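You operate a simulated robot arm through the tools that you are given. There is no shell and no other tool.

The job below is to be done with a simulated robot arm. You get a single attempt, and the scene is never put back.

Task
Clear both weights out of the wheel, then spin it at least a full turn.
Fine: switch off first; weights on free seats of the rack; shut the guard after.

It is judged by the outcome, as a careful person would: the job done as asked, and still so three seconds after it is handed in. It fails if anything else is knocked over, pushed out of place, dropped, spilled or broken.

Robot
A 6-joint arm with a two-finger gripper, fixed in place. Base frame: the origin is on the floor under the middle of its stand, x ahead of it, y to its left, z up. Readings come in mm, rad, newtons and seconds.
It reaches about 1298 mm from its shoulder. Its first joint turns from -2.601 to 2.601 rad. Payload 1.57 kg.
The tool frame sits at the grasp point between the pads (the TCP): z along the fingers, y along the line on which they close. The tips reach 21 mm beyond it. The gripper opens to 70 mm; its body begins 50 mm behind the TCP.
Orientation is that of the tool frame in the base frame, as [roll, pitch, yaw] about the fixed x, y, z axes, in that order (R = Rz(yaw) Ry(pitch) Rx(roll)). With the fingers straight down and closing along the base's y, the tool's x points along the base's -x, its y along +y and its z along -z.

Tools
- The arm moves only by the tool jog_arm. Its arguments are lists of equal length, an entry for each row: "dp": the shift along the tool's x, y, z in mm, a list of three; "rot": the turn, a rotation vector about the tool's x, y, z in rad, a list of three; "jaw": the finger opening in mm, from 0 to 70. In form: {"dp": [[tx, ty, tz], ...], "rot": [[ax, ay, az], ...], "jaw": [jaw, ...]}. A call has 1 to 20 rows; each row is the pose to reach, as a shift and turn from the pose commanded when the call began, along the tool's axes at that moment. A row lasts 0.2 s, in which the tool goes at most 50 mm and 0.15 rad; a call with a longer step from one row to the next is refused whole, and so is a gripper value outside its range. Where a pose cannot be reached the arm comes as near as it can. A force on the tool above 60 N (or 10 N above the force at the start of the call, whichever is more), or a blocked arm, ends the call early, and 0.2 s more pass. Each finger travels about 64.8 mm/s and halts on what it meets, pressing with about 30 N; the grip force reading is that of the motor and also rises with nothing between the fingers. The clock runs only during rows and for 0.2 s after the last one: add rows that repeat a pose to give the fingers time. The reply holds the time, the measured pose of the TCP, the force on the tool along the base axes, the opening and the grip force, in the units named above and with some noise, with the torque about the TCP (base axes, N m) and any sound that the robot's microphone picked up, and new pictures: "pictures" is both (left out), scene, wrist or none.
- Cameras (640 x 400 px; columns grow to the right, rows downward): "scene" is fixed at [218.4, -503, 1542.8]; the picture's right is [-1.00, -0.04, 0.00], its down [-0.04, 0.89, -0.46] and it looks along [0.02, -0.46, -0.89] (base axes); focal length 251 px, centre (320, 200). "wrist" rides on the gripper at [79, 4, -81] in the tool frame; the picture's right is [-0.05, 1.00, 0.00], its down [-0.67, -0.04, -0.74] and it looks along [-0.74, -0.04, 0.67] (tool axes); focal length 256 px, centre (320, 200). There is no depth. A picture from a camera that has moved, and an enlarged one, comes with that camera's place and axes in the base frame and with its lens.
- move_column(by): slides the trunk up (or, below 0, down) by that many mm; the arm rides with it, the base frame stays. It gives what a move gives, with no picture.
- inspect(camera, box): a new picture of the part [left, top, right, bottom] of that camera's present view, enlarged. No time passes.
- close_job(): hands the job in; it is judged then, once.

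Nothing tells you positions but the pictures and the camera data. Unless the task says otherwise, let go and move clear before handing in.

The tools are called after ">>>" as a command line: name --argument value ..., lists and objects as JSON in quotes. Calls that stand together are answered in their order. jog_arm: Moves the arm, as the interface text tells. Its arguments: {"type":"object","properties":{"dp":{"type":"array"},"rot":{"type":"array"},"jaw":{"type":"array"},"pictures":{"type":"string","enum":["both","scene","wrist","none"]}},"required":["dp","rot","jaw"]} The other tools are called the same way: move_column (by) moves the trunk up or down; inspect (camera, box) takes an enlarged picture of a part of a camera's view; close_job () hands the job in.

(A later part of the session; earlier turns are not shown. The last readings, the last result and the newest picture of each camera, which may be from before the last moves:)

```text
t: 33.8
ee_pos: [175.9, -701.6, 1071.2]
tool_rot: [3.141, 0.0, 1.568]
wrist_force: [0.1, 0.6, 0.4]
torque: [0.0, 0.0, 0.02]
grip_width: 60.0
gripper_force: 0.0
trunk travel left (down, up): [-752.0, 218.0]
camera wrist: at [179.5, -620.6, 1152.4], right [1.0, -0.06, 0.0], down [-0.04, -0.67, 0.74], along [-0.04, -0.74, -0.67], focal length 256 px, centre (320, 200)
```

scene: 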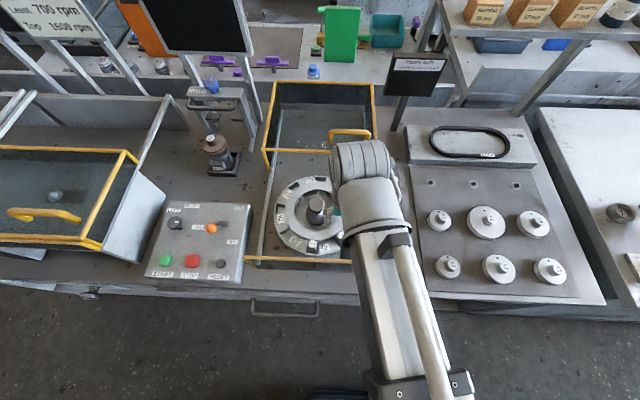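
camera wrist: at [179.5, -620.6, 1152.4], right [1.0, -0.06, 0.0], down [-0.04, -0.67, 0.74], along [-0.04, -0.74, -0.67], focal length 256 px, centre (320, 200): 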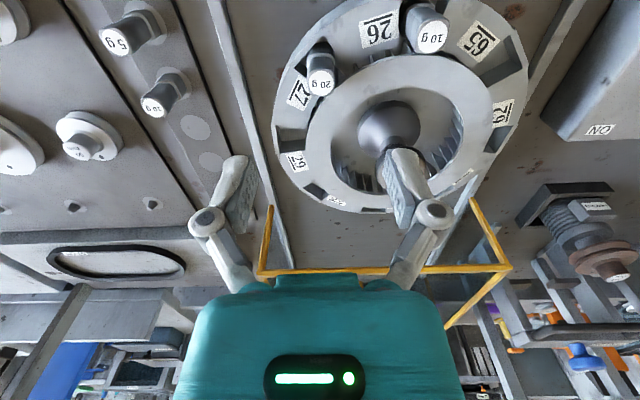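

The rotation worked and I have a good view of both wheel weights and the rack. Zooming in.

>>> inspect --camera "wrist" --box '[260, 0, 500, 150]'

>>> inspect --camera "wrist" --box '[60, 0, 300, 200]'

```text
2.67 times, centred on (380, 75) of wrist
camera zoom: at [179.5, -620.6, 1152.4], right [1.0, -0.06, 0.0], down [-0.04, -0.67, 0.74], along [-0.04, -0.74, -0.67], focal length 683 px, centre (160, 533)
```

zoom: 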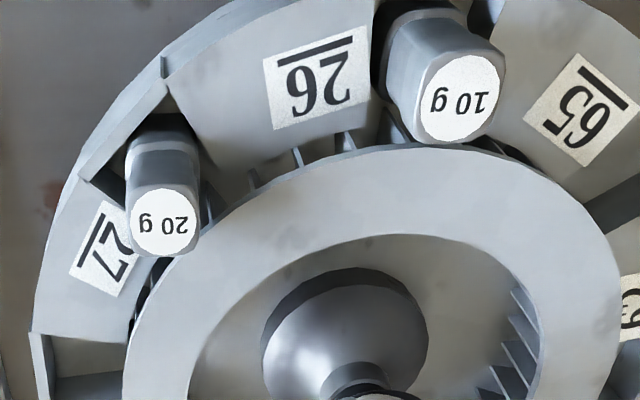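

```text
2.00 times, centred on (180, 100) of wrist
camera zoom: at [179.5, -620.6, 1152.4], right [1.0, -0.06, 0.0], down [-0.04, -0.67, 0.74], along [-0.04, -0.74, -0.67], focal length 512 px, centre (600, 400)
```

zoom: 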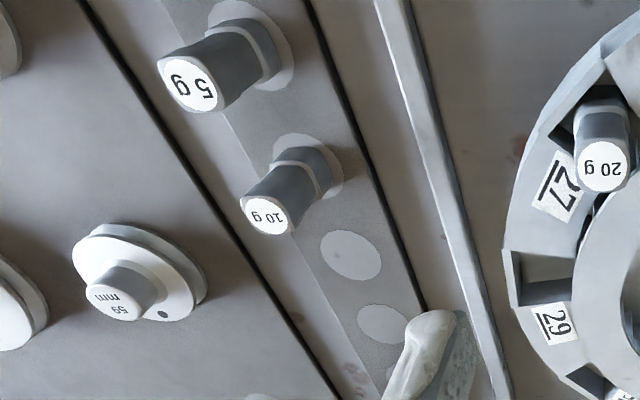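

The 10 g knob is at about (245.5,-674,972) and the 20 g at (176,-698,974), with the wheel axis near (238,-769). I'll take the 10 g first, lining up over it with the fingers closing tangentially.

>>> jog_arm --dp '[[10, 25, 0], [20, 50, 0], [27.4, 69.6, 0], [27.4, 69.6, 0]]' --rot '[[0, 0, 0.03], [0, 0, 0.06], [0, 0, 0.084], [0, 0, 0.084]]' --jaw '[55, 48, 44, 44]' --pictures "none"

>>> move_column --by -50

>>> inspect --camera "wrist" --box '[0, 0, 640, 400]'

>>> inspect --camera "wrist" --box '[220, 30, 420, 170]'

```text
t: 34.8
ee_pos: [246.1, -672.8, 1070.5]
tool_rot: [3.142, 0.0, 1.486]
wrist_force: [0.4, 0.9, -0.8]
torque: [0.01, -0.01, -0.02]
grip_width: 43.9
gripper_force: 0.0
trunk travel left (down, up): [-752.0, 218.0]
```

```text
t: 35.7
ee_pos: [245.0, -672.8, 1021.6]
tool_rot: [3.142, 0.001, 1.487]
wrist_force: [-0.2, -0.1, 0.4]
torque: [0.03, 0.01, 0.06]
grip_width: 44.2
gripper_force: 0.0
trunk travel left (down, up): [-702.0, 268.0]
```

```text
1.00 times, centred on (320, 200) of wrist (not enlarged: the box is as wide or as high as the picture)
camera zoom: at [255.4, -593.0, 1102.4], right [0.99, -0.14, 0.0], down [-0.09, -0.66, 0.74], along [-0.1, -0.74, -0.67], focal length 256 px, centre (320, 200)
```

zoom: 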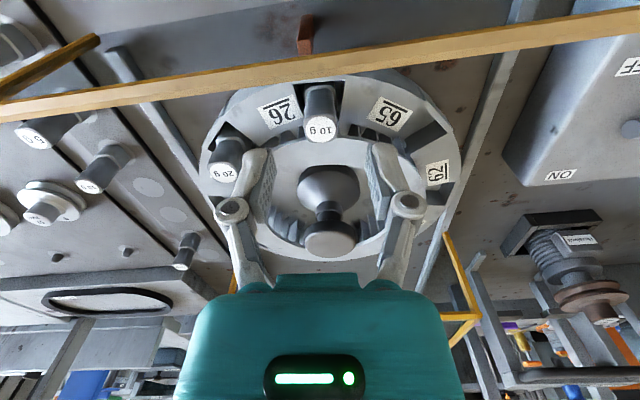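

```text
2.86 times, centred on (320, 100) of wrist
camera zoom: at [255.4, -593.0, 1102.4], right [0.99, -0.14, 0.0], down [-0.09, -0.66, 0.74], along [-0.1, -0.74, -0.67], focal length 731 px, centre (320, 486)
```

zoom: 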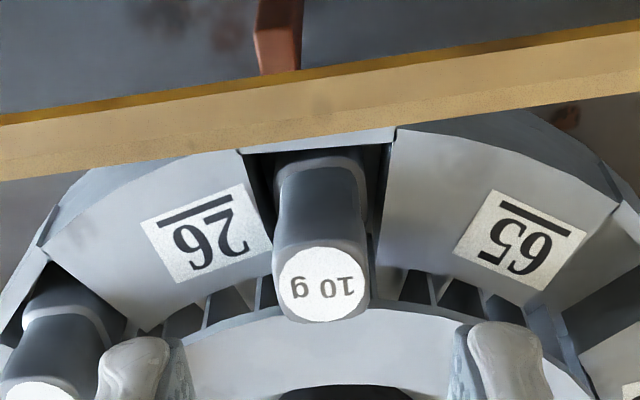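

The weight is centred between the fingers. The fixed front frame bar is at y≈-629, z≈1003, so the gripper body stays clear above it at the grasp height. I'll lower so the fingertips sit just above the rim.

>>> jog_arm --dp '[[-2.5, 0, 0]]' --rot '[[0, 0, 0]]' --jaw '[44]' --pictures "none"

>>> move_column --by -40

>>> inspect --camera "wrist" --box '[160, 50, 480, 250]'

>>> inspect --camera "scene" --box '[250, 160, 400, 280]'

```text
t: 36.1
ee_pos: [245.2, -675.7, 1021.2]
tool_rot: [-3.14, 0.0, 1.487]
wrist_force: [-0.2, -0.5, 0.7]
torque: [-0.01, 0.03, -0.02]
grip_width: 44.0
gripper_force: 0.1
trunk travel left (down, up): [-702.0, 268.0]
```

```text
t: 36.9
ee_pos: [245.4, -674.1, 980.8]
tool_rot: [-3.141, 0.0, 1.486]
wrist_force: [0.9, -0.3, 0.3]
torque: [0.0, 0.01, -0.03]
grip_width: 44.1
gripper_force: 0.0
trunk travel left (down, up): [-662.0, 308.0]
```

```text
2.00 times, centred on (320, 150) of wrist
camera zoom: at [255.2, -595.4, 1062.4], right [0.99, -0.14, 0.0], down [-0.09, -0.66, 0.74], along [-0.1, -0.74, -0.67], focal length 512 px, centre (320, 300)
```

zoom: 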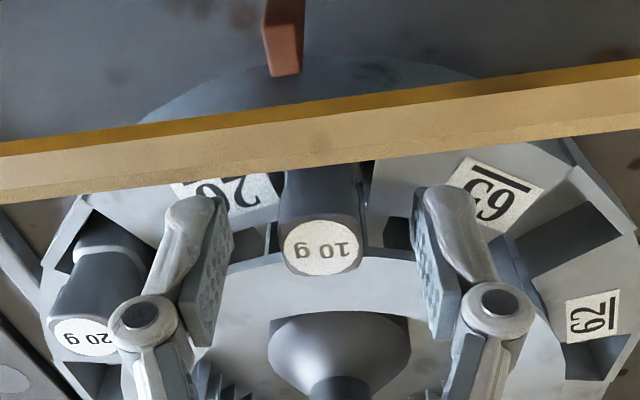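

```text
3.33 times, centred on (325, 220) of scene
camera zoom: at [218.4, -503.0, 1542.8], right [-1.0, -0.04, 0.0], down [-0.04, 0.89, -0.46], along [0.02, -0.46, -0.89], focal length 838 px, centre (303, 133)
```

zoom: 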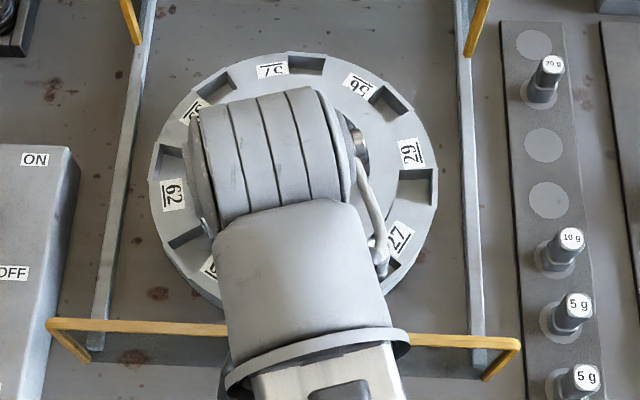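

The 10 g top is at (245,-675,974) and the rim at z≈944. Lowering 8 mm more, then closing on the knob.

>>> move_column --by -8

>>> jog_arm --dp '[[0, 0, 0], [0, 0, 0], [0, 0, 0], [0, 0, 0], [0, 0, 0]]' --rot '[[0, 0, 0], [0, 0, 0], [0, 0, 0], [0, 0, 0], [0, 0, 0]]' --jaw '[36, 28, 20, 15, 15]'

```text
t: 37.5
ee_pos: [246.4, -675.2, 972.9]
tool_rot: [3.141, 0.0, 1.487]
wrist_force: [-1.0, 0.0, 0.1]
torque: [0.01, -0.02, -0.02]
grip_width: 44.1
gripper_force: 0.0
trunk travel left (down, up): [-654.0, 316.0]
```

```text
t: 38.7
ee_pos: [244.8, -674.7, 972.7]
tool_rot: [-3.141, 0.002, 1.485]
wrist_force: [-0.7, -0.4, 0.0]
torque: [-0.02, 0.03, -0.02]
grip_width: 18.1
gripper_force: 30.4
trunk travel left (down, up): [-654.0, 316.0]
camera wrist: at [255.2, -595.5, 1054.4], right [0.99, -0.14, 0.0], down [-0.09, -0.66, 0.74], along [-0.1, -0.74, -0.67], focal length 256 px, centre (320, 200)
```

scene: 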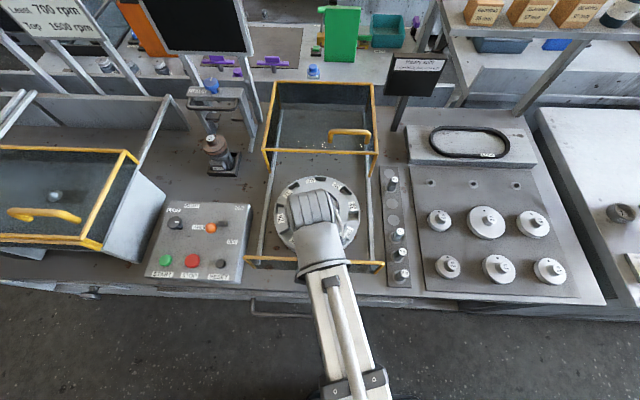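
wrist: 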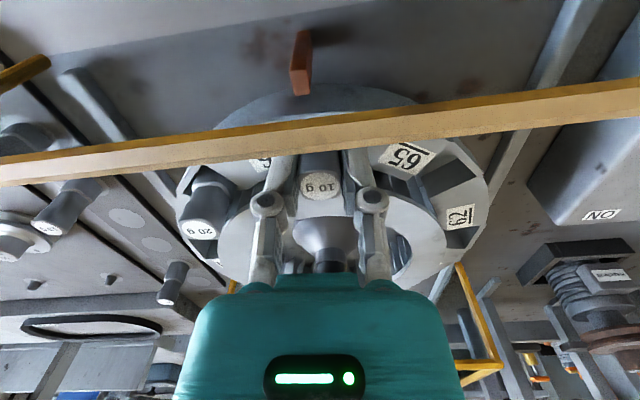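

Gripped at 18 mm. Lifting gently with the trunk.

>>> move_column --by 20

>>> inspect --camera "wrist" --box '[160, 50, 480, 250]'

```text
t: 39.4
ee_pos: [244.9, -674.7, 992.3]
tool_rot: [-3.142, 0.0, 1.487]
wrist_force: [0.9, 0.5, 0.1]
torque: [0.02, 0.01, 0.01]
grip_width: 18.2
gripper_force: 30.3
trunk travel left (down, up): [-674.0, 296.0]
```

```text
2.00 times, centred on (320, 150) of wrist
camera zoom: at [255.3, -595.6, 1074.4], right [0.99, -0.14, 0.0], down [-0.09, -0.66, 0.74], along [-0.1, -0.74, -0.67], focal length 512 px, centre (320, 300)
```

zoom: 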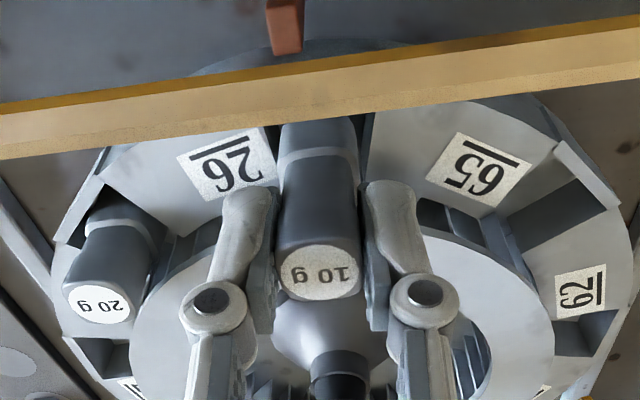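

The weight is lifting out cleanly. Raising it well clear and then carrying it to the rack.

>>> move_column --by 110

>>> jog_arm --dp '[[0, -40, 0], [0, -80, 0], [0, -80, 0]]' --rot '[[0, 0, 0], [0, 0, 0], [0, 0, 0]]' --jaw '[14, 14, 14]'

>>> inspect --camera "wrist" --box '[60, 0, 380, 200]'

```text
t: 40.8
ee_pos: [244.8, -674.6, 1102.3]
tool_rot: [-3.141, 0.0, 1.487]
wrist_force: [0.1, 0.4, -0.8]
torque: [0.01, 0.01, 0.02]
grip_width: 18.2
gripper_force: 30.3
trunk travel left (down, up): [-784.0, 186.0]
```

```text
t: 41.6
ee_pos: [167.5, -668.9, 1102.2]
tool_rot: [-3.141, 0.0, 1.487]
wrist_force: [-0.2, 0.8, 0.8]
torque: [0.02, -0.01, -0.02]
grip_width: 18.0
gripper_force: 30.0
trunk travel left (down, up): [-784.0, 186.0]
camera wrist: at [177.1, -588.7, 1184.3], right [0.99, -0.14, 0.0], down [-0.09, -0.66, 0.74], along [-0.1, -0.74, -0.67], focal length 256 px, centre (320, 200)
```

scene: 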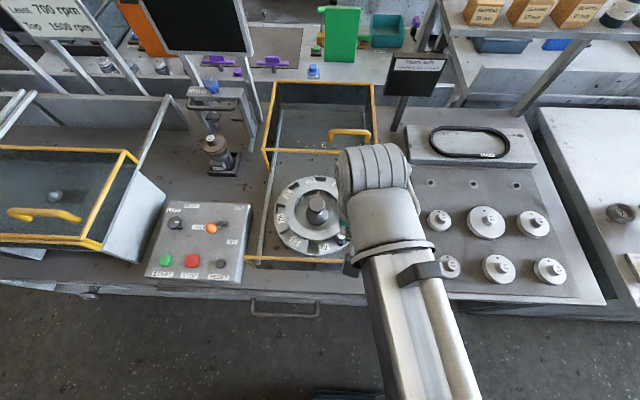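
wrist: 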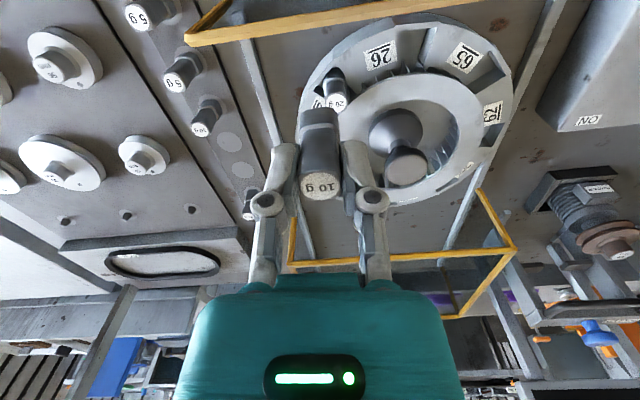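

```text
2.00 times, centred on (220, 100) of wrist
camera zoom: at [177.1, -588.7, 1184.3], right [0.99, -0.14, 0.0], down [-0.09, -0.66, 0.74], along [-0.1, -0.74, -0.67], focal length 512 px, centre (520, 400)
```

zoom: 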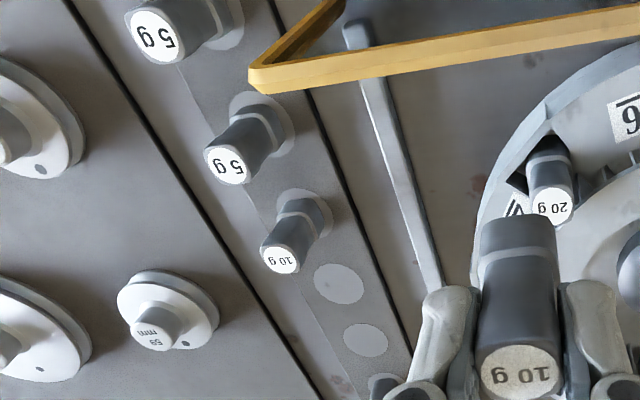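

The held weight is about 48 mm tall with its base slightly wider, and hangs straight. The two free rack seats nearest me are at about (22,-782) and (22,-835), seat surface z≈883. I'll carry the 10 g to the farther one first.

>>> jog_arm --dp '[[-29.6, -21.8, 0], [-59.2, -43.5, 0], [-88.8, -65.3, 0], [-118.4, -87.1, 0], [-148, -108.8, 0], [-177.6, -130.6, 0], [-177.6, -130.6, 0]]' --rot '[[0, 0, -0.014], [0, 0, -0.028], [0, 0, -0.042], [0, 0, -0.056], [0, 0, -0.07], [0, 0, -0.084], [0, 0, -0.084]]' --jaw '[14, 14, 14, 14, 14, 14, 14]'

>>> inspect --camera "wrist" --box '[200, 0, 440, 200]'

>>> inspect --camera "scene" --box '[350, 130, 450, 290]'

```text
t: 43.2
ee_pos: [19.0, -834.9, 1102.5]
tool_rot: [3.141, 0.0, 1.571]
wrist_force: [0.0, 0.4, -0.1]
torque: [0.02, 0.03, -0.02]
grip_width: 18.2
gripper_force: 30.1
trunk travel left (down, up): [-784.0, 186.0]
camera wrist: at [22.1, -754.5, 1184.3], right [1.0, -0.05, 0.0], down [-0.04, -0.67, 0.74], along [-0.04, -0.74, -0.67], focal length 256 px, centre (320, 200)
```

scene: 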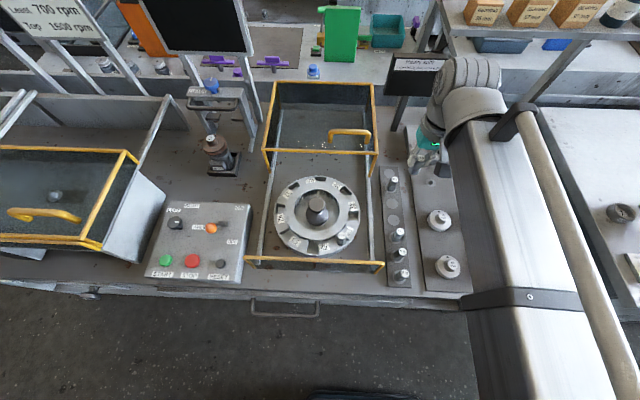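
wrist: 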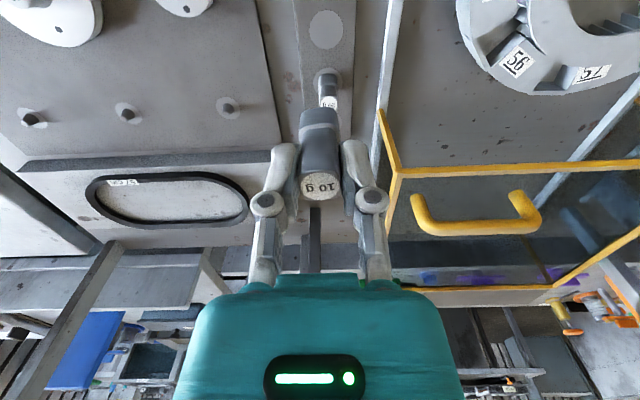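

```text
2.00 times, centred on (320, 100) of wrist
camera zoom: at [22.1, -754.5, 1184.3], right [1.0, -0.05, 0.0], down [-0.04, -0.67, 0.74], along [-0.04, -0.74, -0.67], focal length 512 px, centre (320, 400)
```

zoom: 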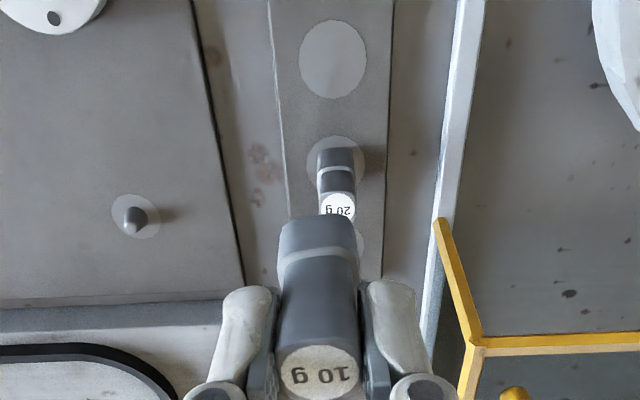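

```text
2.50 times, centred on (400, 210) of scene
camera zoom: at [218.4, -503.0, 1542.8], right [-1.0, -0.04, 0.0], down [-0.04, 0.89, -0.46], along [0.02, -0.46, -0.89], focal length 628 px, centre (120, 175)
```

zoom: 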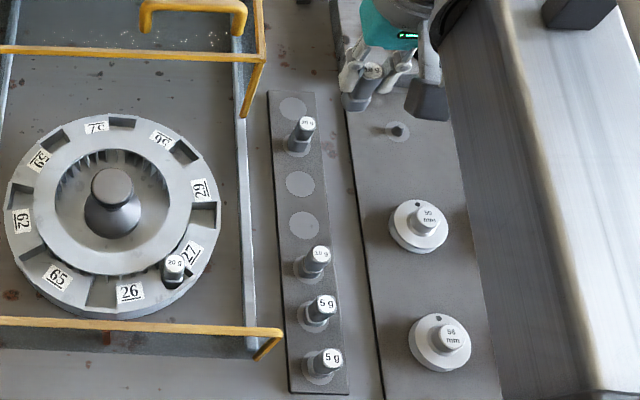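

The free seat's centre shows at about (25,-830), so I'll shift 6 mm in x and 5 mm in y and lower partway to re-check.

>>> jog_arm --dp '[[5, 6, 0], [5, 6, 0]]' --rot '[[0, 0, 0], [0, 0, 0]]' --jaw '[14, 14]' --pictures "none"

>>> move_column --by -115

>>> inspect --camera "wrist" --box '[200, 0, 440, 200]'

>>> inspect --camera "scene" --box '[350, 130, 450, 290]'

```text
t: 43.8
ee_pos: [24.6, -829.9, 1103.0]
tool_rot: [3.141, -0.001, 1.569]
wrist_force: [0.9, 0.5, -1.2]
torque: [0.0, 0.01, 0.03]
grip_width: 17.9
gripper_force: 30.1
trunk travel left (down, up): [-784.0, 186.0]
```

```text
t: 45.2
ee_pos: [25.2, -830.5, 988.4]
tool_rot: [3.141, -0.002, 1.57]
wrist_force: [-0.2, 0.0, -1.1]
torque: [0.01, -0.04, -0.03]
grip_width: 17.9
gripper_force: 30.1
trunk travel left (down, up): [-669.0, 301.0]
```

```text
2.00 times, centred on (320, 100) of wrist
camera zoom: at [28.3, -749.3, 1069.4], right [1.0, -0.05, 0.0], down [-0.04, -0.67, 0.74], along [-0.04, -0.74, -0.67], focal length 512 px, centre (320, 400)
```

zoom: 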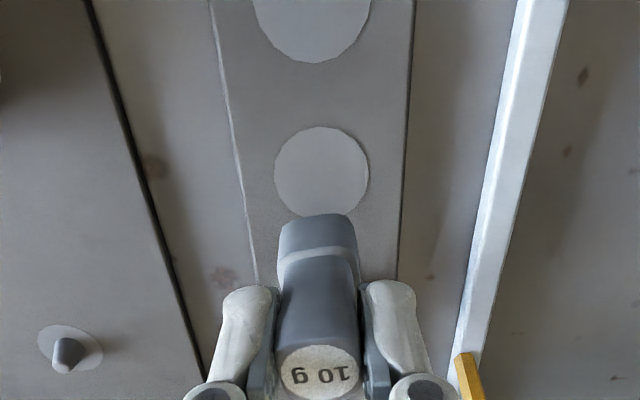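

```text
2.50 times, centred on (400, 210) of scene
camera zoom: at [218.4, -503.0, 1542.8], right [-1.0, -0.04, 0.0], down [-0.04, 0.89, -0.46], along [0.02, -0.46, -0.89], focal length 628 px, centre (120, 175)
```

zoom: 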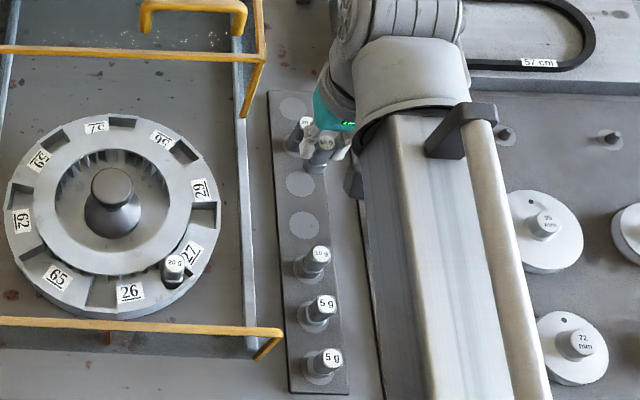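

The weight is centred over the free seat. Lowering most of the way, then in small steps watching the force.

>>> move_column --by -42

>>> inspect --camera "wrist" --box '[200, 0, 440, 200]'

```text
t: 46.1
ee_pos: [24.2, -828.1, 944.6]
tool_rot: [-3.141, 0.002, 1.57]
wrist_force: [-0.6, 0.5, 0.5]
torque: [0.02, 0.0, 0.02]
grip_width: 18.1
gripper_force: 29.9
trunk travel left (down, up): [-627.0, 343.0]
```

```text
2.00 times, centred on (320, 100) of wrist
camera zoom: at [28.3, -749.3, 1027.3], right [1.0, -0.05, 0.0], down [-0.04, -0.67, 0.74], along [-0.04, -0.74, -0.67], focal length 512 px, centre (320, 400)
```

zoom: 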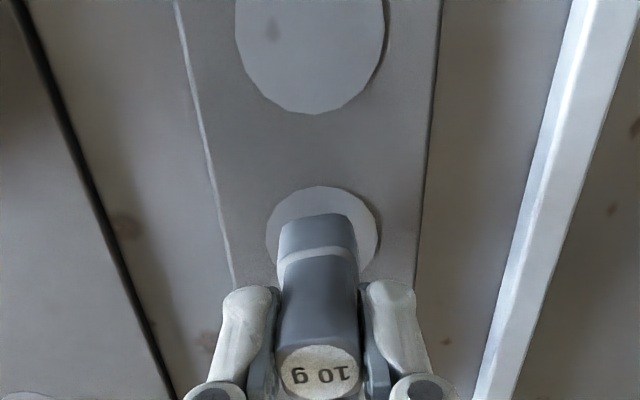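

Well centred on the seat. Small steps down now.

>>> move_column --by -5

>>> move_column --by -3

>>> inspect --camera "wrist" --box '[240, 50, 400, 200]'

```text
t: 46.6
ee_pos: [24.4, -829.5, 941.4]
tool_rot: [3.141, -0.001, 1.571]
wrist_force: [0.5, 0.0, -0.7]
torque: [0.02, -0.02, 0.03]
grip_width: 17.7
gripper_force: 30.0
trunk travel left (down, up): [-622.0, 348.0]
```

```text
t: 47.1
ee_pos: [25.0, -830.5, 937.7]
tool_rot: [3.141, 0.0, 1.572]
wrist_force: [-0.3, 0.1, -0.1]
torque: [-0.03, 0.0, -0.02]
grip_width: 18.0
gripper_force: 29.9
trunk travel left (down, up): [-619.0, 351.0]
```

```text
2.67 times, centred on (320, 125) of wrist
camera zoom: at [28.3, -749.3, 1019.3], right [1.0, -0.05, 0.0], down [-0.04, -0.67, 0.74], along [-0.04, -0.74, -0.67], focal length 683 px, centre (320, 400)
```

zoom: 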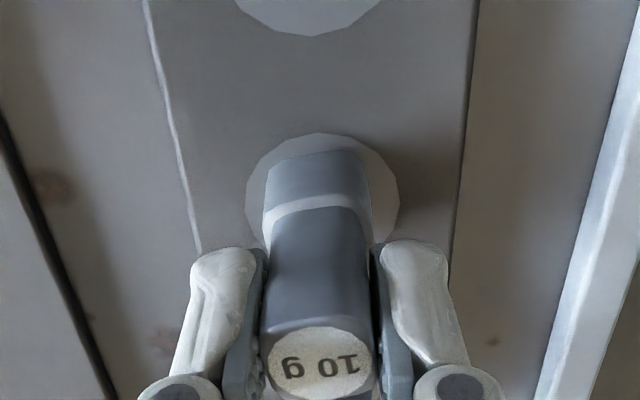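

No contact yet; continuing in small steps.

>>> move_column --by -3

>>> move_column --by -2

>>> inspect --camera "wrist" --box '[240, 50, 400, 200]'

```text
t: 47.7
ee_pos: [25.8, -829.9, 935.8]
tool_rot: [-3.141, 0.003, 1.57]
wrist_force: [1.0, -4.1, 14.8]
torque: [-0.15, 0.01, 0.01]
grip_width: 18.2
gripper_force: 29.6
trunk travel left (down, up): [-616.0, 354.0]
```

```text
t: 48.2
ee_pos: [25.6, -828.9, 934.0]
tool_rot: [-3.141, 0.003, 1.57]
wrist_force: [1.0, -6.2, 28.1]
torque: [-0.15, -0.02, -0.05]
grip_width: 18.1
gripper_force: 30.2
trunk travel left (down, up): [-614.0, 356.0]
```

```text
2.67 times, centred on (320, 125) of wrist
camera zoom: at [28.3, -748.1, 1015.8], right [1.0, -0.05, 0.0], down [-0.04, -0.66, 0.75], along [-0.04, -0.75, -0.67], focal length 683 px, centre (320, 400)
```

zoom: 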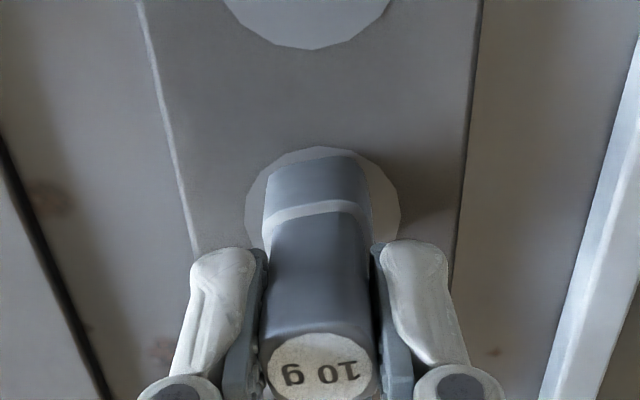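

The base touches the seat; it's a few mm toward the front of the seat's centre, so I'll lift slightly, shift back about 4 mm, and set it down again.

>>> move_column --by 6

>>> jog_arm --dp '[[-4, 1.2, 0], [-4, 1.2, 0]]' --rot '[[0, 0, 0], [0, 0, 0]]' --jaw '[14, 14]' --pictures "none"

>>> move_column --by -4

>>> inspect --camera "wrist" --box '[240, 50, 400, 200]'

```text
t: 48.7
ee_pos: [24.9, -829.7, 938.3]
tool_rot: [3.141, -0.002, 1.571]
wrist_force: [0.4, -0.3, -1.0]
torque: [0.0, 0.03, -0.01]
grip_width: 18.2
gripper_force: 29.8
trunk travel left (down, up): [-620.0, 350.0]
```

```text
t: 49.3
ee_pos: [26.5, -834.5, 939.3]
tool_rot: [3.141, 0.0, 1.573]
wrist_force: [-0.1, -0.3, -0.8]
torque: [0.03, 0.0, 0.01]
grip_width: 18.0
gripper_force: 29.8
trunk travel left (down, up): [-620.0, 350.0]
```

```text
t: 49.9
ee_pos: [26.2, -832.8, 935.3]
tool_rot: [-3.141, -0.001, 1.571]
wrist_force: [0.4, 0.2, -0.3]
torque: [-0.05, -0.01, -0.02]
grip_width: 18.2
gripper_force: 29.9
trunk travel left (down, up): [-616.0, 354.0]
```

```text
2.67 times, centred on (320, 125) of wrist
camera zoom: at [29.6, -753.9, 1016.3], right [1.0, -0.05, 0.0], down [-0.04, -0.67, 0.74], along [-0.04, -0.74, -0.67], focal length 683 px, centre (320, 400)
```

zoom: 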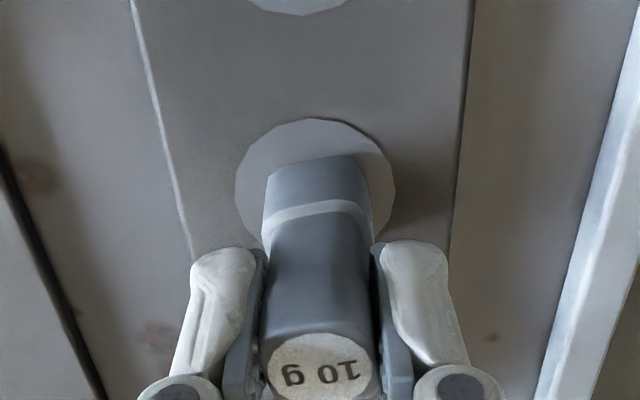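

Now the gap in front is a bit large, so I'll come forward 2.5 mm and lower in small steps to light contact.

>>> jog_arm --dp '[[2.5, 0, 0], [2.5, 0, 0]]' --rot '[[0, 0, 0], [0, 0, 0]]' --jaw '[14, 14]' --pictures "none"

>>> move_column --by -1.5

>>> inspect --camera "wrist" --box '[240, 50, 400, 200]'

```text
t: 50.5
ee_pos: [26.3, -831.7, 935.3]
tool_rot: [3.141, 0.0, 1.571]
wrist_force: [1.2, -0.2, 0.1]
torque: [0.02, 0.01, 0.0]
grip_width: 17.9
gripper_force: 30.3
trunk travel left (down, up): [-616.0, 354.0]
```

```text
t: 51.0
ee_pos: [26.5, -830.3, 934.3]
tool_rot: [3.141, 0.001, 1.569]
wrist_force: [0.4, -3.8, 17.6]
torque: [-0.19, -0.01, -0.02]
grip_width: 18.2
gripper_force: 29.9
trunk travel left (down, up): [-615.0, 355.0]
```

```text
2.67 times, centred on (320, 125) of wrist
camera zoom: at [29.9, -750.4, 1015.8], right [1.0, -0.05, 0.0], down [-0.04, -0.66, 0.75], along [-0.04, -0.75, -0.67], focal length 683 px, centre (320, 400)
```

zoom: 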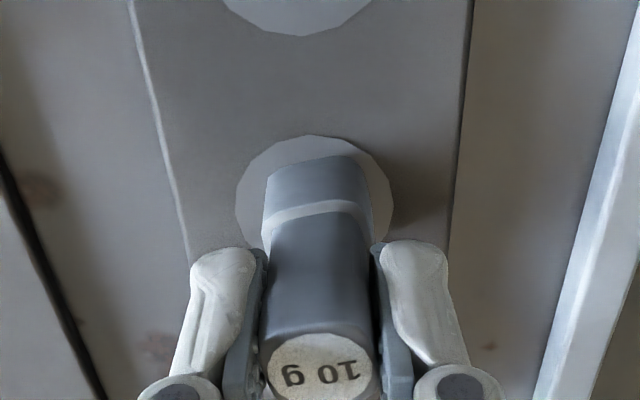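

Centred and in contact. Relieving the pressure slightly and releasing.

>>> move_column --by 1.5

>>> jog_arm --dp '[[0, 0, 0], [0, 0, 0], [0, 0, 0], [0, 0, 0]]' --rot '[[0, 0, 0], [0, 0, 0], [0, 0, 0], [0, 0, 0]]' --jaw '[22, 30, 40, 40]'

>>> inspect --camera "wrist" --box '[240, 50, 400, 200]'

```text
t: 51.5
ee_pos: [26.2, -830.5, 935.8]
tool_rot: [-3.142, -0.002, 1.57]
wrist_force: [-1.0, -0.1, -0.1]
torque: [-0.02, 0.0, -0.02]
grip_width: 18.4
gripper_force: 29.7
trunk travel left (down, up): [-616.0, 354.0]
```

```text
t: 52.5
ee_pos: [26.3, -829.9, 934.7]
tool_rot: [-3.14, 0.0, 1.569]
wrist_force: [0.4, -0.1, 0.1]
torque: [-0.03, -0.02, 0.03]
grip_width: 39.9
gripper_force: 0.0
trunk travel left (down, up): [-616.0, 354.0]
camera wrist: at [29.9, -750.9, 1016.4], right [1.0, -0.05, 0.0], down [-0.04, -0.67, 0.74], along [-0.04, -0.74, -0.67], focal length 256 px, centre (320, 200)
```

scene: 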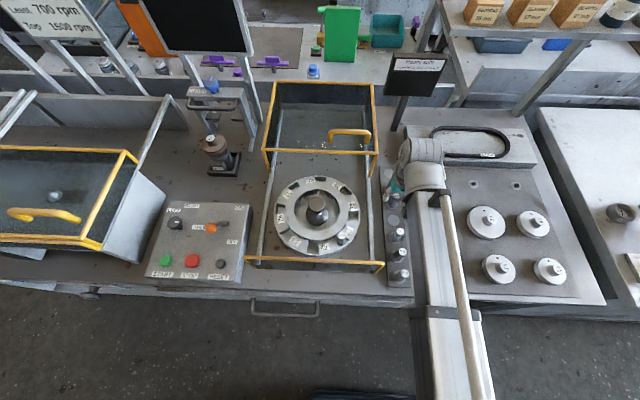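
wrist: 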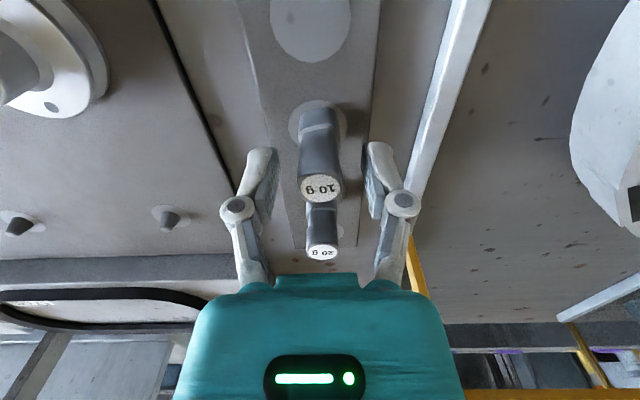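

```text
2.67 times, centred on (320, 125) of wrist
camera zoom: at [29.9, -750.9, 1016.4], right [1.0, -0.05, 0.0], down [-0.04, -0.67, 0.74], along [-0.04, -0.74, -0.67], focal length 683 px, centre (320, 400)
```

zoom: 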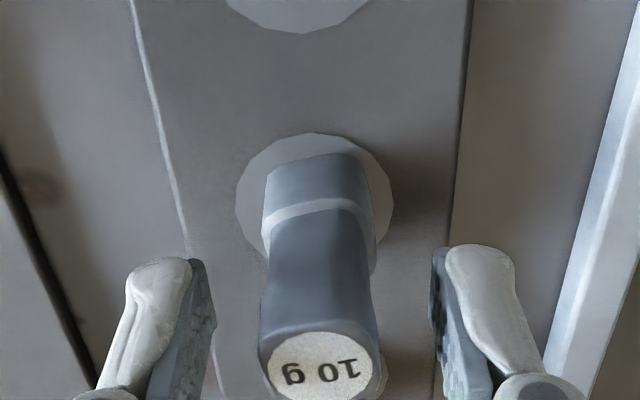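

The 10 g weight stands on its seat. Raising clear and going back for the 20 g.

>>> move_column --by 135

>>> jog_arm --dp '[[33, 37, 0], [66, 75, 0], [99, 112, 0], [132, 150, 0], [132, 150, 0]]' --rot '[[0, 0, 0], [0, 0, 0], [0, 0, 0], [0, 0, 0], [0, 0, 0]]' --jaw '[44, 44, 44, 44, 44]'

>>> inspect --camera "wrist" --box '[220, 20, 460, 180]'

>>> inspect --camera "scene" --box '[350, 130, 450, 290]'

```text
t: 54.1
ee_pos: [25.4, -831.5, 1069.8]
tool_rot: [-3.141, 0.001, 1.57]
wrist_force: [-0.6, -0.7, 0.2]
torque: [-0.01, -0.01, -0.01]
grip_width: 39.9
gripper_force: 0.1
trunk travel left (down, up): [-751.0, 219.0]
```

```text
refused: row 2 steps farther than a row can; nothing moved
```

```text
2.50 times, centred on (340, 100) of wrist
camera zoom: at [29.9, -751.0, 1151.3], right [1.0, -0.05, 0.0], down [-0.04, -0.67, 0.74], along [-0.04, -0.74, -0.67], focal length 640 px, centre (270, 450)
```

zoom: 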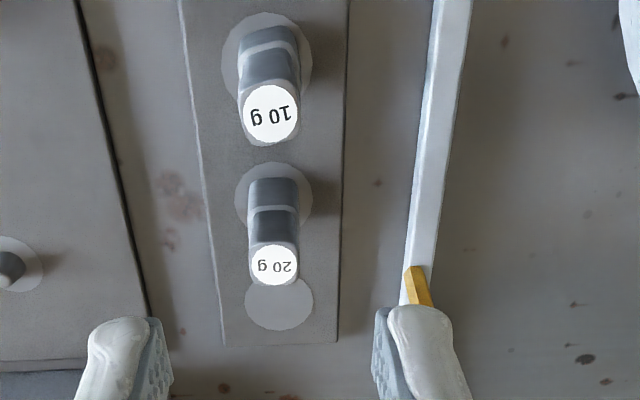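

```text
2.50 times, centred on (400, 210) of scene
camera zoom: at [218.4, -503.0, 1542.8], right [-1.0, -0.04, 0.0], down [-0.04, 0.89, -0.46], along [0.02, -0.46, -0.89], focal length 628 px, centre (120, 175)
```

zoom: 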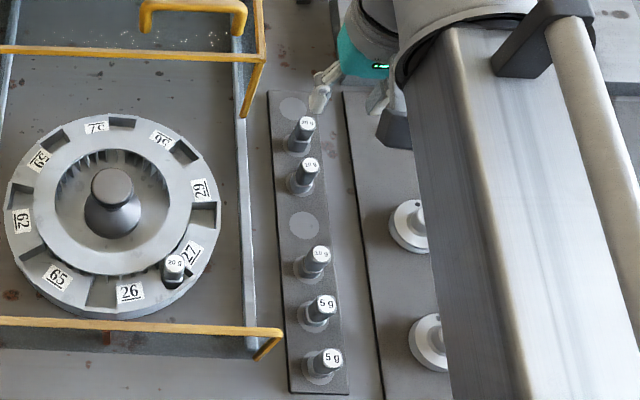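

The 10 g is seated well. Moving over the 20 g and turning the fingers to close tangentially there.

>>> jog_arm --dp '[[26.5, 30, 0], [53, 60, 0], [79.5, 90, 0], [106, 120, 0], [132.5, 150.4, 0], [132.5, 150.4, 0]]' --rot '[[0, 0, -0.142], [0, 0, -0.284], [0, 0, -0.426], [0, 0, -0.568], [0, 0, -0.708], [0, 0, -0.708]]' --jaw '[44, 44, 44, 44, 44, 44]'

>>> inspect --camera "wrist" --box '[220, 20, 420, 170]'

```text
t: 55.5
ee_pos: [177.2, -700.0, 1069.6]
tool_rot: [-3.141, 0.001, 2.28]
wrist_force: [0.8, 0.2, 0.0]
torque: [0.0, 0.03, -0.01]
grip_width: 44.2
gripper_force: 0.1
trunk travel left (down, up): [-751.0, 219.0]
camera wrist: at [128.4, -635.6, 1151.4], right [0.79, 0.61, 0.0], down [0.41, -0.53, 0.74], along [0.45, -0.59, -0.67], focal length 256 px, centre (320, 200)
```

scene: 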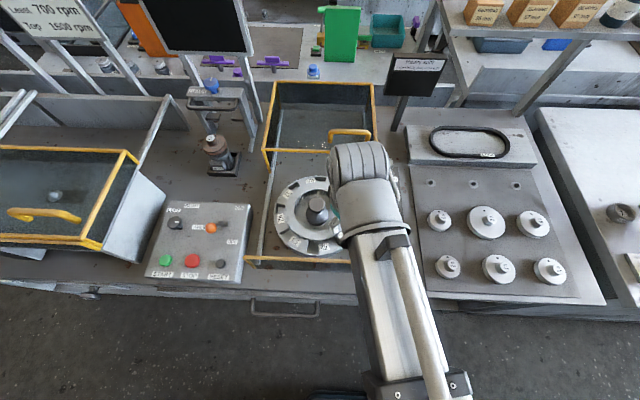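
wrist: 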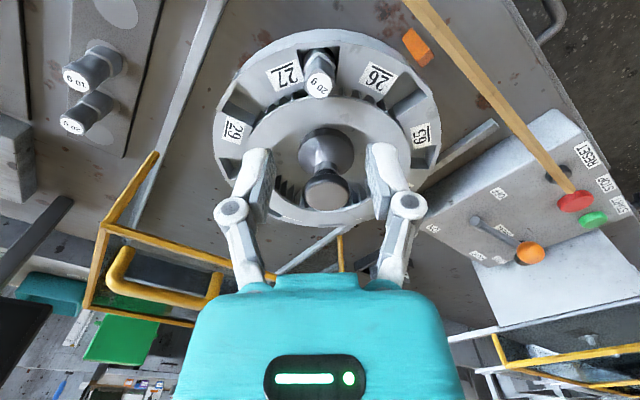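

```text
2.67 times, centred on (320, 95) of wrist
camera zoom: at [128.4, -635.6, 1151.4], right [0.79, 0.61, 0.0], down [0.41, -0.53, 0.74], along [0.45, -0.59, -0.67], focal length 683 px, centre (320, 480)
```

zoom: 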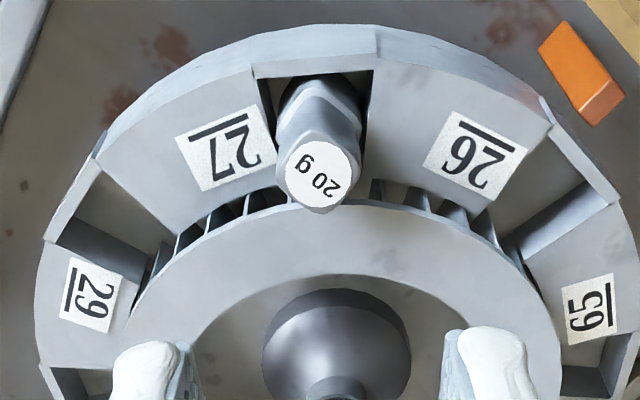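

The 20 g sits with its flats along x/y rather than along its pocket, and the raised inner ring (z≈960) is close by. I'll turn back to close along x, a few mm outward of centre, so the fingers clear the ring.

>>> jog_arm --dp '[[0.7, 0.3, 0], [1.4, 0.6, 0], [2.2, 0.9, 0], [2.9, 1.1, 0], [3.65, 1.4, 0], [3.65, 1.4, 0]]' --rot '[[0, 0, 0.142], [0, 0, 0.284], [0, 0, 0.426], [0, 0, 0.568], [0, 0, 0.708], [0, 0, 0.708]]' --jaw '[40, 40, 40, 40, 40, 40]' --pictures "none"

>>> move_column --by -60

>>> inspect --camera "wrist" --box '[200, 30, 440, 190]'

```text
t: 56.9
ee_pos: [174.2, -694.2, 1069.0]
tool_rot: [-3.141, 0.0, 1.568]
wrist_force: [0.4, 0.0, 0.0]
torque: [0.01, 0.03, 0.0]
grip_width: 39.8
gripper_force: 0.1
trunk travel left (down, up): [-751.0, 219.0]
```

```text
t: 57.9
ee_pos: [174.2, -694.9, 1010.6]
tool_rot: [-3.141, 0.002, 1.571]
wrist_force: [0.0, -0.1, -0.5]
torque: [0.03, 0.0, -0.02]
grip_width: 39.9
gripper_force: 0.0
trunk travel left (down, up): [-691.0, 279.0]
```

```text
2.50 times, centred on (320, 110) of wrist
camera zoom: at [178.5, -614.4, 1091.4], right [1.0, -0.05, 0.0], down [-0.04, -0.67, 0.74], along [-0.04, -0.74, -0.67], focal length 640 px, centre (320, 425)
```

zoom: 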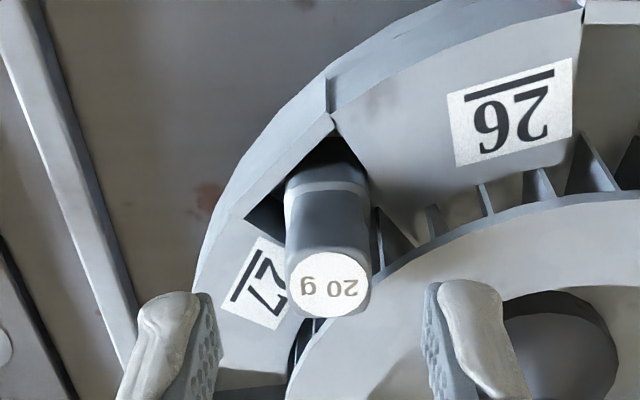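

The weight is about 1.6 mm to the right of the grasp line; correcting and lowering to just above the rim.

>>> jog_arm --dp '[[-2, 1.6, 0], [-2, 1.6, 0]]' --rot '[[0, 0, 0], [0, 0, 0]]' --jaw '[40, 40]' --pictures "none"

>>> move_column --by -25

>>> inspect --camera "wrist" --box '[200, 50, 440, 210]'

```text
t: 58.5
ee_pos: [177.2, -697.5, 1009.5]
tool_rot: [-3.141, -0.002, 1.57]
wrist_force: [0.3, -0.8, -0.4]
torque: [-0.01, 0.04, -0.02]
grip_width: 39.9
gripper_force: 0.0
trunk travel left (down, up): [-691.0, 279.0]
```

```text
t: 59.2
ee_pos: [176.5, -697.6, 985.5]
tool_rot: [-3.14, 0.0, 1.571]
wrist_force: [0.6, -1.0, 0.3]
torque: [0.02, -0.01, 0.0]
grip_width: 40.1
gripper_force: 0.1
trunk travel left (down, up): [-666.0, 304.0]
```

```text
2.50 times, centred on (320, 130) of wrist
camera zoom: at [180.5, -616.8, 1066.3], right [1.0, -0.05, 0.0], down [-0.04, -0.67, 0.74], along [-0.04, -0.74, -0.67], focal length 640 px, centre (320, 375)
```

zoom: 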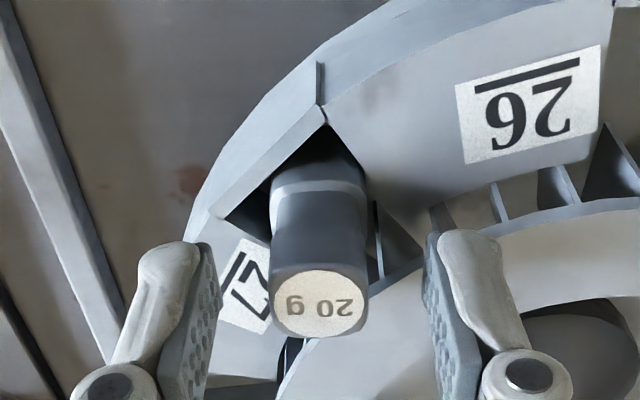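

Centred. Lowering 9 mm and closing.

>>> move_column --by -9

>>> jog_arm --dp '[[0, 0, 0], [0, 0, 0], [0, 0, 0], [0, 0, 0], [0, 0, 0]]' --rot '[[0, 0, 0], [0, 0, 0], [0, 0, 0], [0, 0, 0], [0, 0, 0]]' --jaw '[34, 27, 20, 14, 14]' --pictures "wrist"

>>> move_column --by 20

>>> inspect --camera "wrist" --box '[200, 50, 440, 210]'

```text
t: 59.8
ee_pos: [175.5, -697.3, 974.4]
tool_rot: [-3.14, 0.0, 1.57]
wrist_force: [1.9, -3.5, 9.3]
torque: [-0.24, -0.29, -0.11]
grip_width: 48.7
gripper_force: 4.3
trunk travel left (down, up): [-657.0, 313.0]
```

```text
t: 61.0
ee_pos: [176.1, -695.1, 975.7]
tool_rot: [3.14, -0.001, 1.572]
wrist_force: [-10.4, 11.3, -2.3]
torque: [0.23, 0.18, 0.0]
grip_width: 17.7
gripper_force: 2.8
trunk travel left (down, up): [-657.0, 313.0]
camera wrist: at [179.3, -615.4, 1058.0], right [1.0, -0.05, 0.0], down [-0.04, -0.67, 0.74], along [-0.04, -0.74, -0.67], focal length 256 px, centre (320, 200)
```

wrist: 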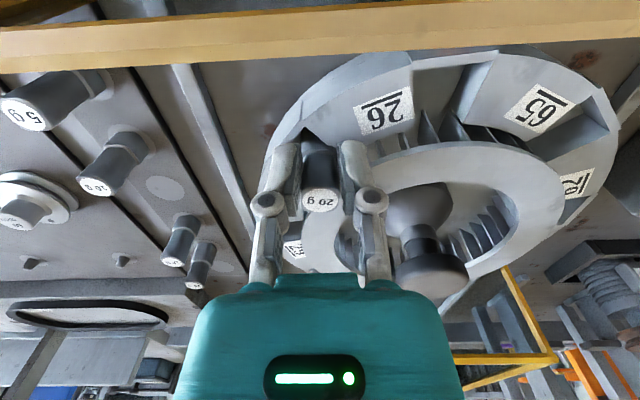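

```text
t: 61.7
ee_pos: [177.1, -696.6, 996.9]
tool_rot: [3.139, 0.002, 1.572]
wrist_force: [-3.2, 4.0, 0.9]
torque: [0.16, 0.09, -0.08]
grip_width: 17.3
gripper_force: 2.5
trunk travel left (down, up): [-677.0, 293.0]
```

```text
2.50 times, centred on (320, 130) of wrist
camera zoom: at [180.8, -616.9, 1077.8], right [1.0, -0.05, 0.0], down [-0.04, -0.66, 0.75], along [-0.04, -0.75, -0.67], focal length 640 px, centre (320, 375)
```

zoom: 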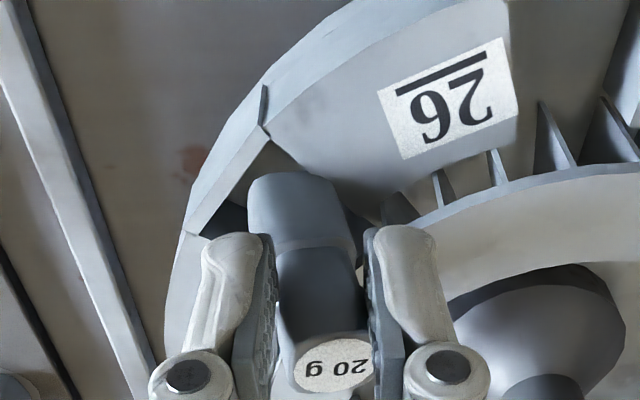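

A finger touched the raised ring and the wheel turned slightly; the 20 g is lifted but looks tilted and the grip force reads low. I'll look closely before doing anything else.

>>> inspect --camera "wrist" --box '[240, 80, 400, 220]'

>>> inspect --camera "scene" --box '[250, 140, 420, 280]'

```text
2.86 times, centred on (320, 150) of wrist
camera zoom: at [180.8, -616.9, 1077.8], right [1.0, -0.05, 0.0], down [-0.04, -0.66, 0.75], along [-0.04, -0.75, -0.67], focal length 731 px, centre (320, 343)
```

zoom: 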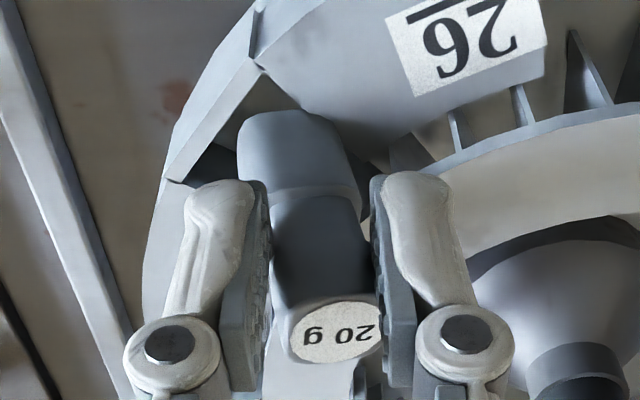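

```text
2.86 times, centred on (335, 210) of scene
camera zoom: at [218.4, -503.0, 1542.8], right [-1.0, -0.04, 0.0], down [-0.04, 0.89, -0.46], along [0.02, -0.46, -0.89], focal length 718 px, centre (277, 171)
```

zoom: 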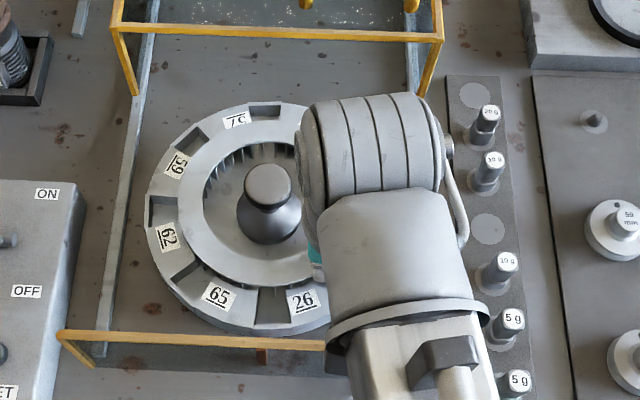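

The weight is held but tilted about 8°. I'll tighten the grip in place so it squares up between the pads.

>>> jog_arm --dp '[[0, 0, 0], [0, 0, 0], [0, 0, 0]]' --rot '[[0, 0, 0], [0, 0, 0], [0, 0, 0]]' --jaw '[12, 8, 8]' --pictures "wrist"

>>> inspect --camera "wrist" --box '[240, 80, 400, 220]'

```text
t: 62.5
ee_pos: [177.2, -697.2, 996.5]
tool_rot: [3.141, 0.0, 1.572]
wrist_force: [-1.7, 1.5, 2.1]
torque: [0.06, 0.05, 0.0]
grip_width: 9.0
gripper_force: 0.8
trunk travel left (down, up): [-677.0, 293.0]
camera wrist: at [180.5, -616.8, 1077.5], right [1.0, -0.05, 0.0], down [-0.04, -0.67, 0.75], along [-0.04, -0.74, -0.67], focal length 256 px, centre (320, 200)
```

wrist: 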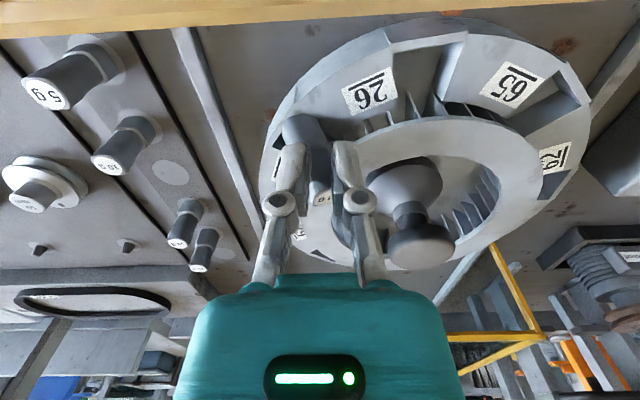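

```text
2.86 times, centred on (320, 150) of wrist
camera zoom: at [180.5, -616.8, 1077.5], right [1.0, -0.05, 0.0], down [-0.04, -0.67, 0.75], along [-0.04, -0.74, -0.67], focal length 731 px, centre (320, 343)
```

zoom: 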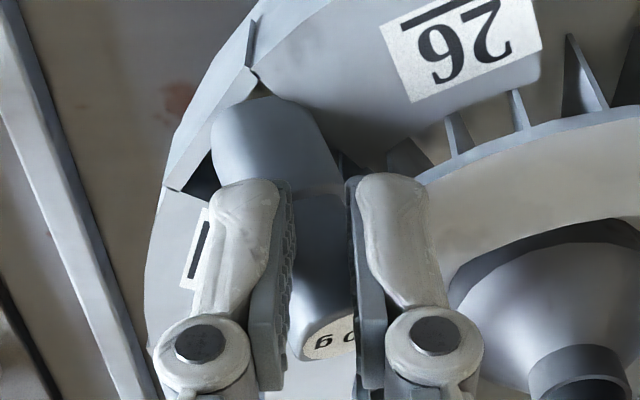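

The weight has been squeezed inward and is leaning toward the hub, only lightly held. I'll lower it back toward its pocket in small steps so it can settle before I regrip it properly.

>>> move_column --by -5

>>> inspect --camera "wrist" --box '[240, 80, 400, 220]'

```text
t: 63.0
ee_pos: [177.4, -696.6, 990.7]
tool_rot: [3.141, 0.0, 1.572]
wrist_force: [-0.3, -0.4, 1.1]
torque: [0.02, -0.02, 0.01]
grip_width: 8.1
gripper_force: 0.1
trunk travel left (down, up): [-672.0, 298.0]
```

```text
2.86 times, centred on (320, 150) of wrist
camera zoom: at [180.7, -617.1, 1072.2], right [1.0, -0.05, 0.0], down [-0.04, -0.67, 0.75], along [-0.04, -0.74, -0.67], focal length 731 px, centre (320, 343)
```

zoom: 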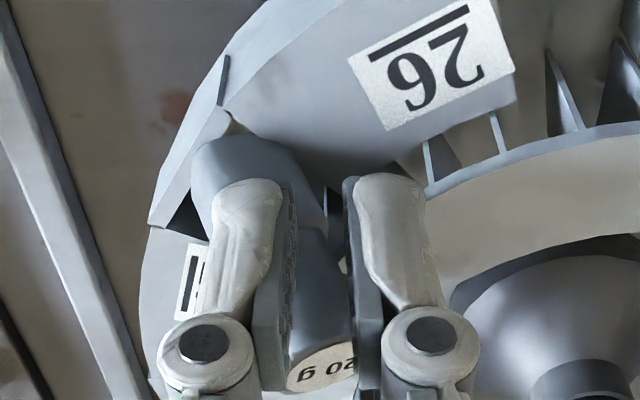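

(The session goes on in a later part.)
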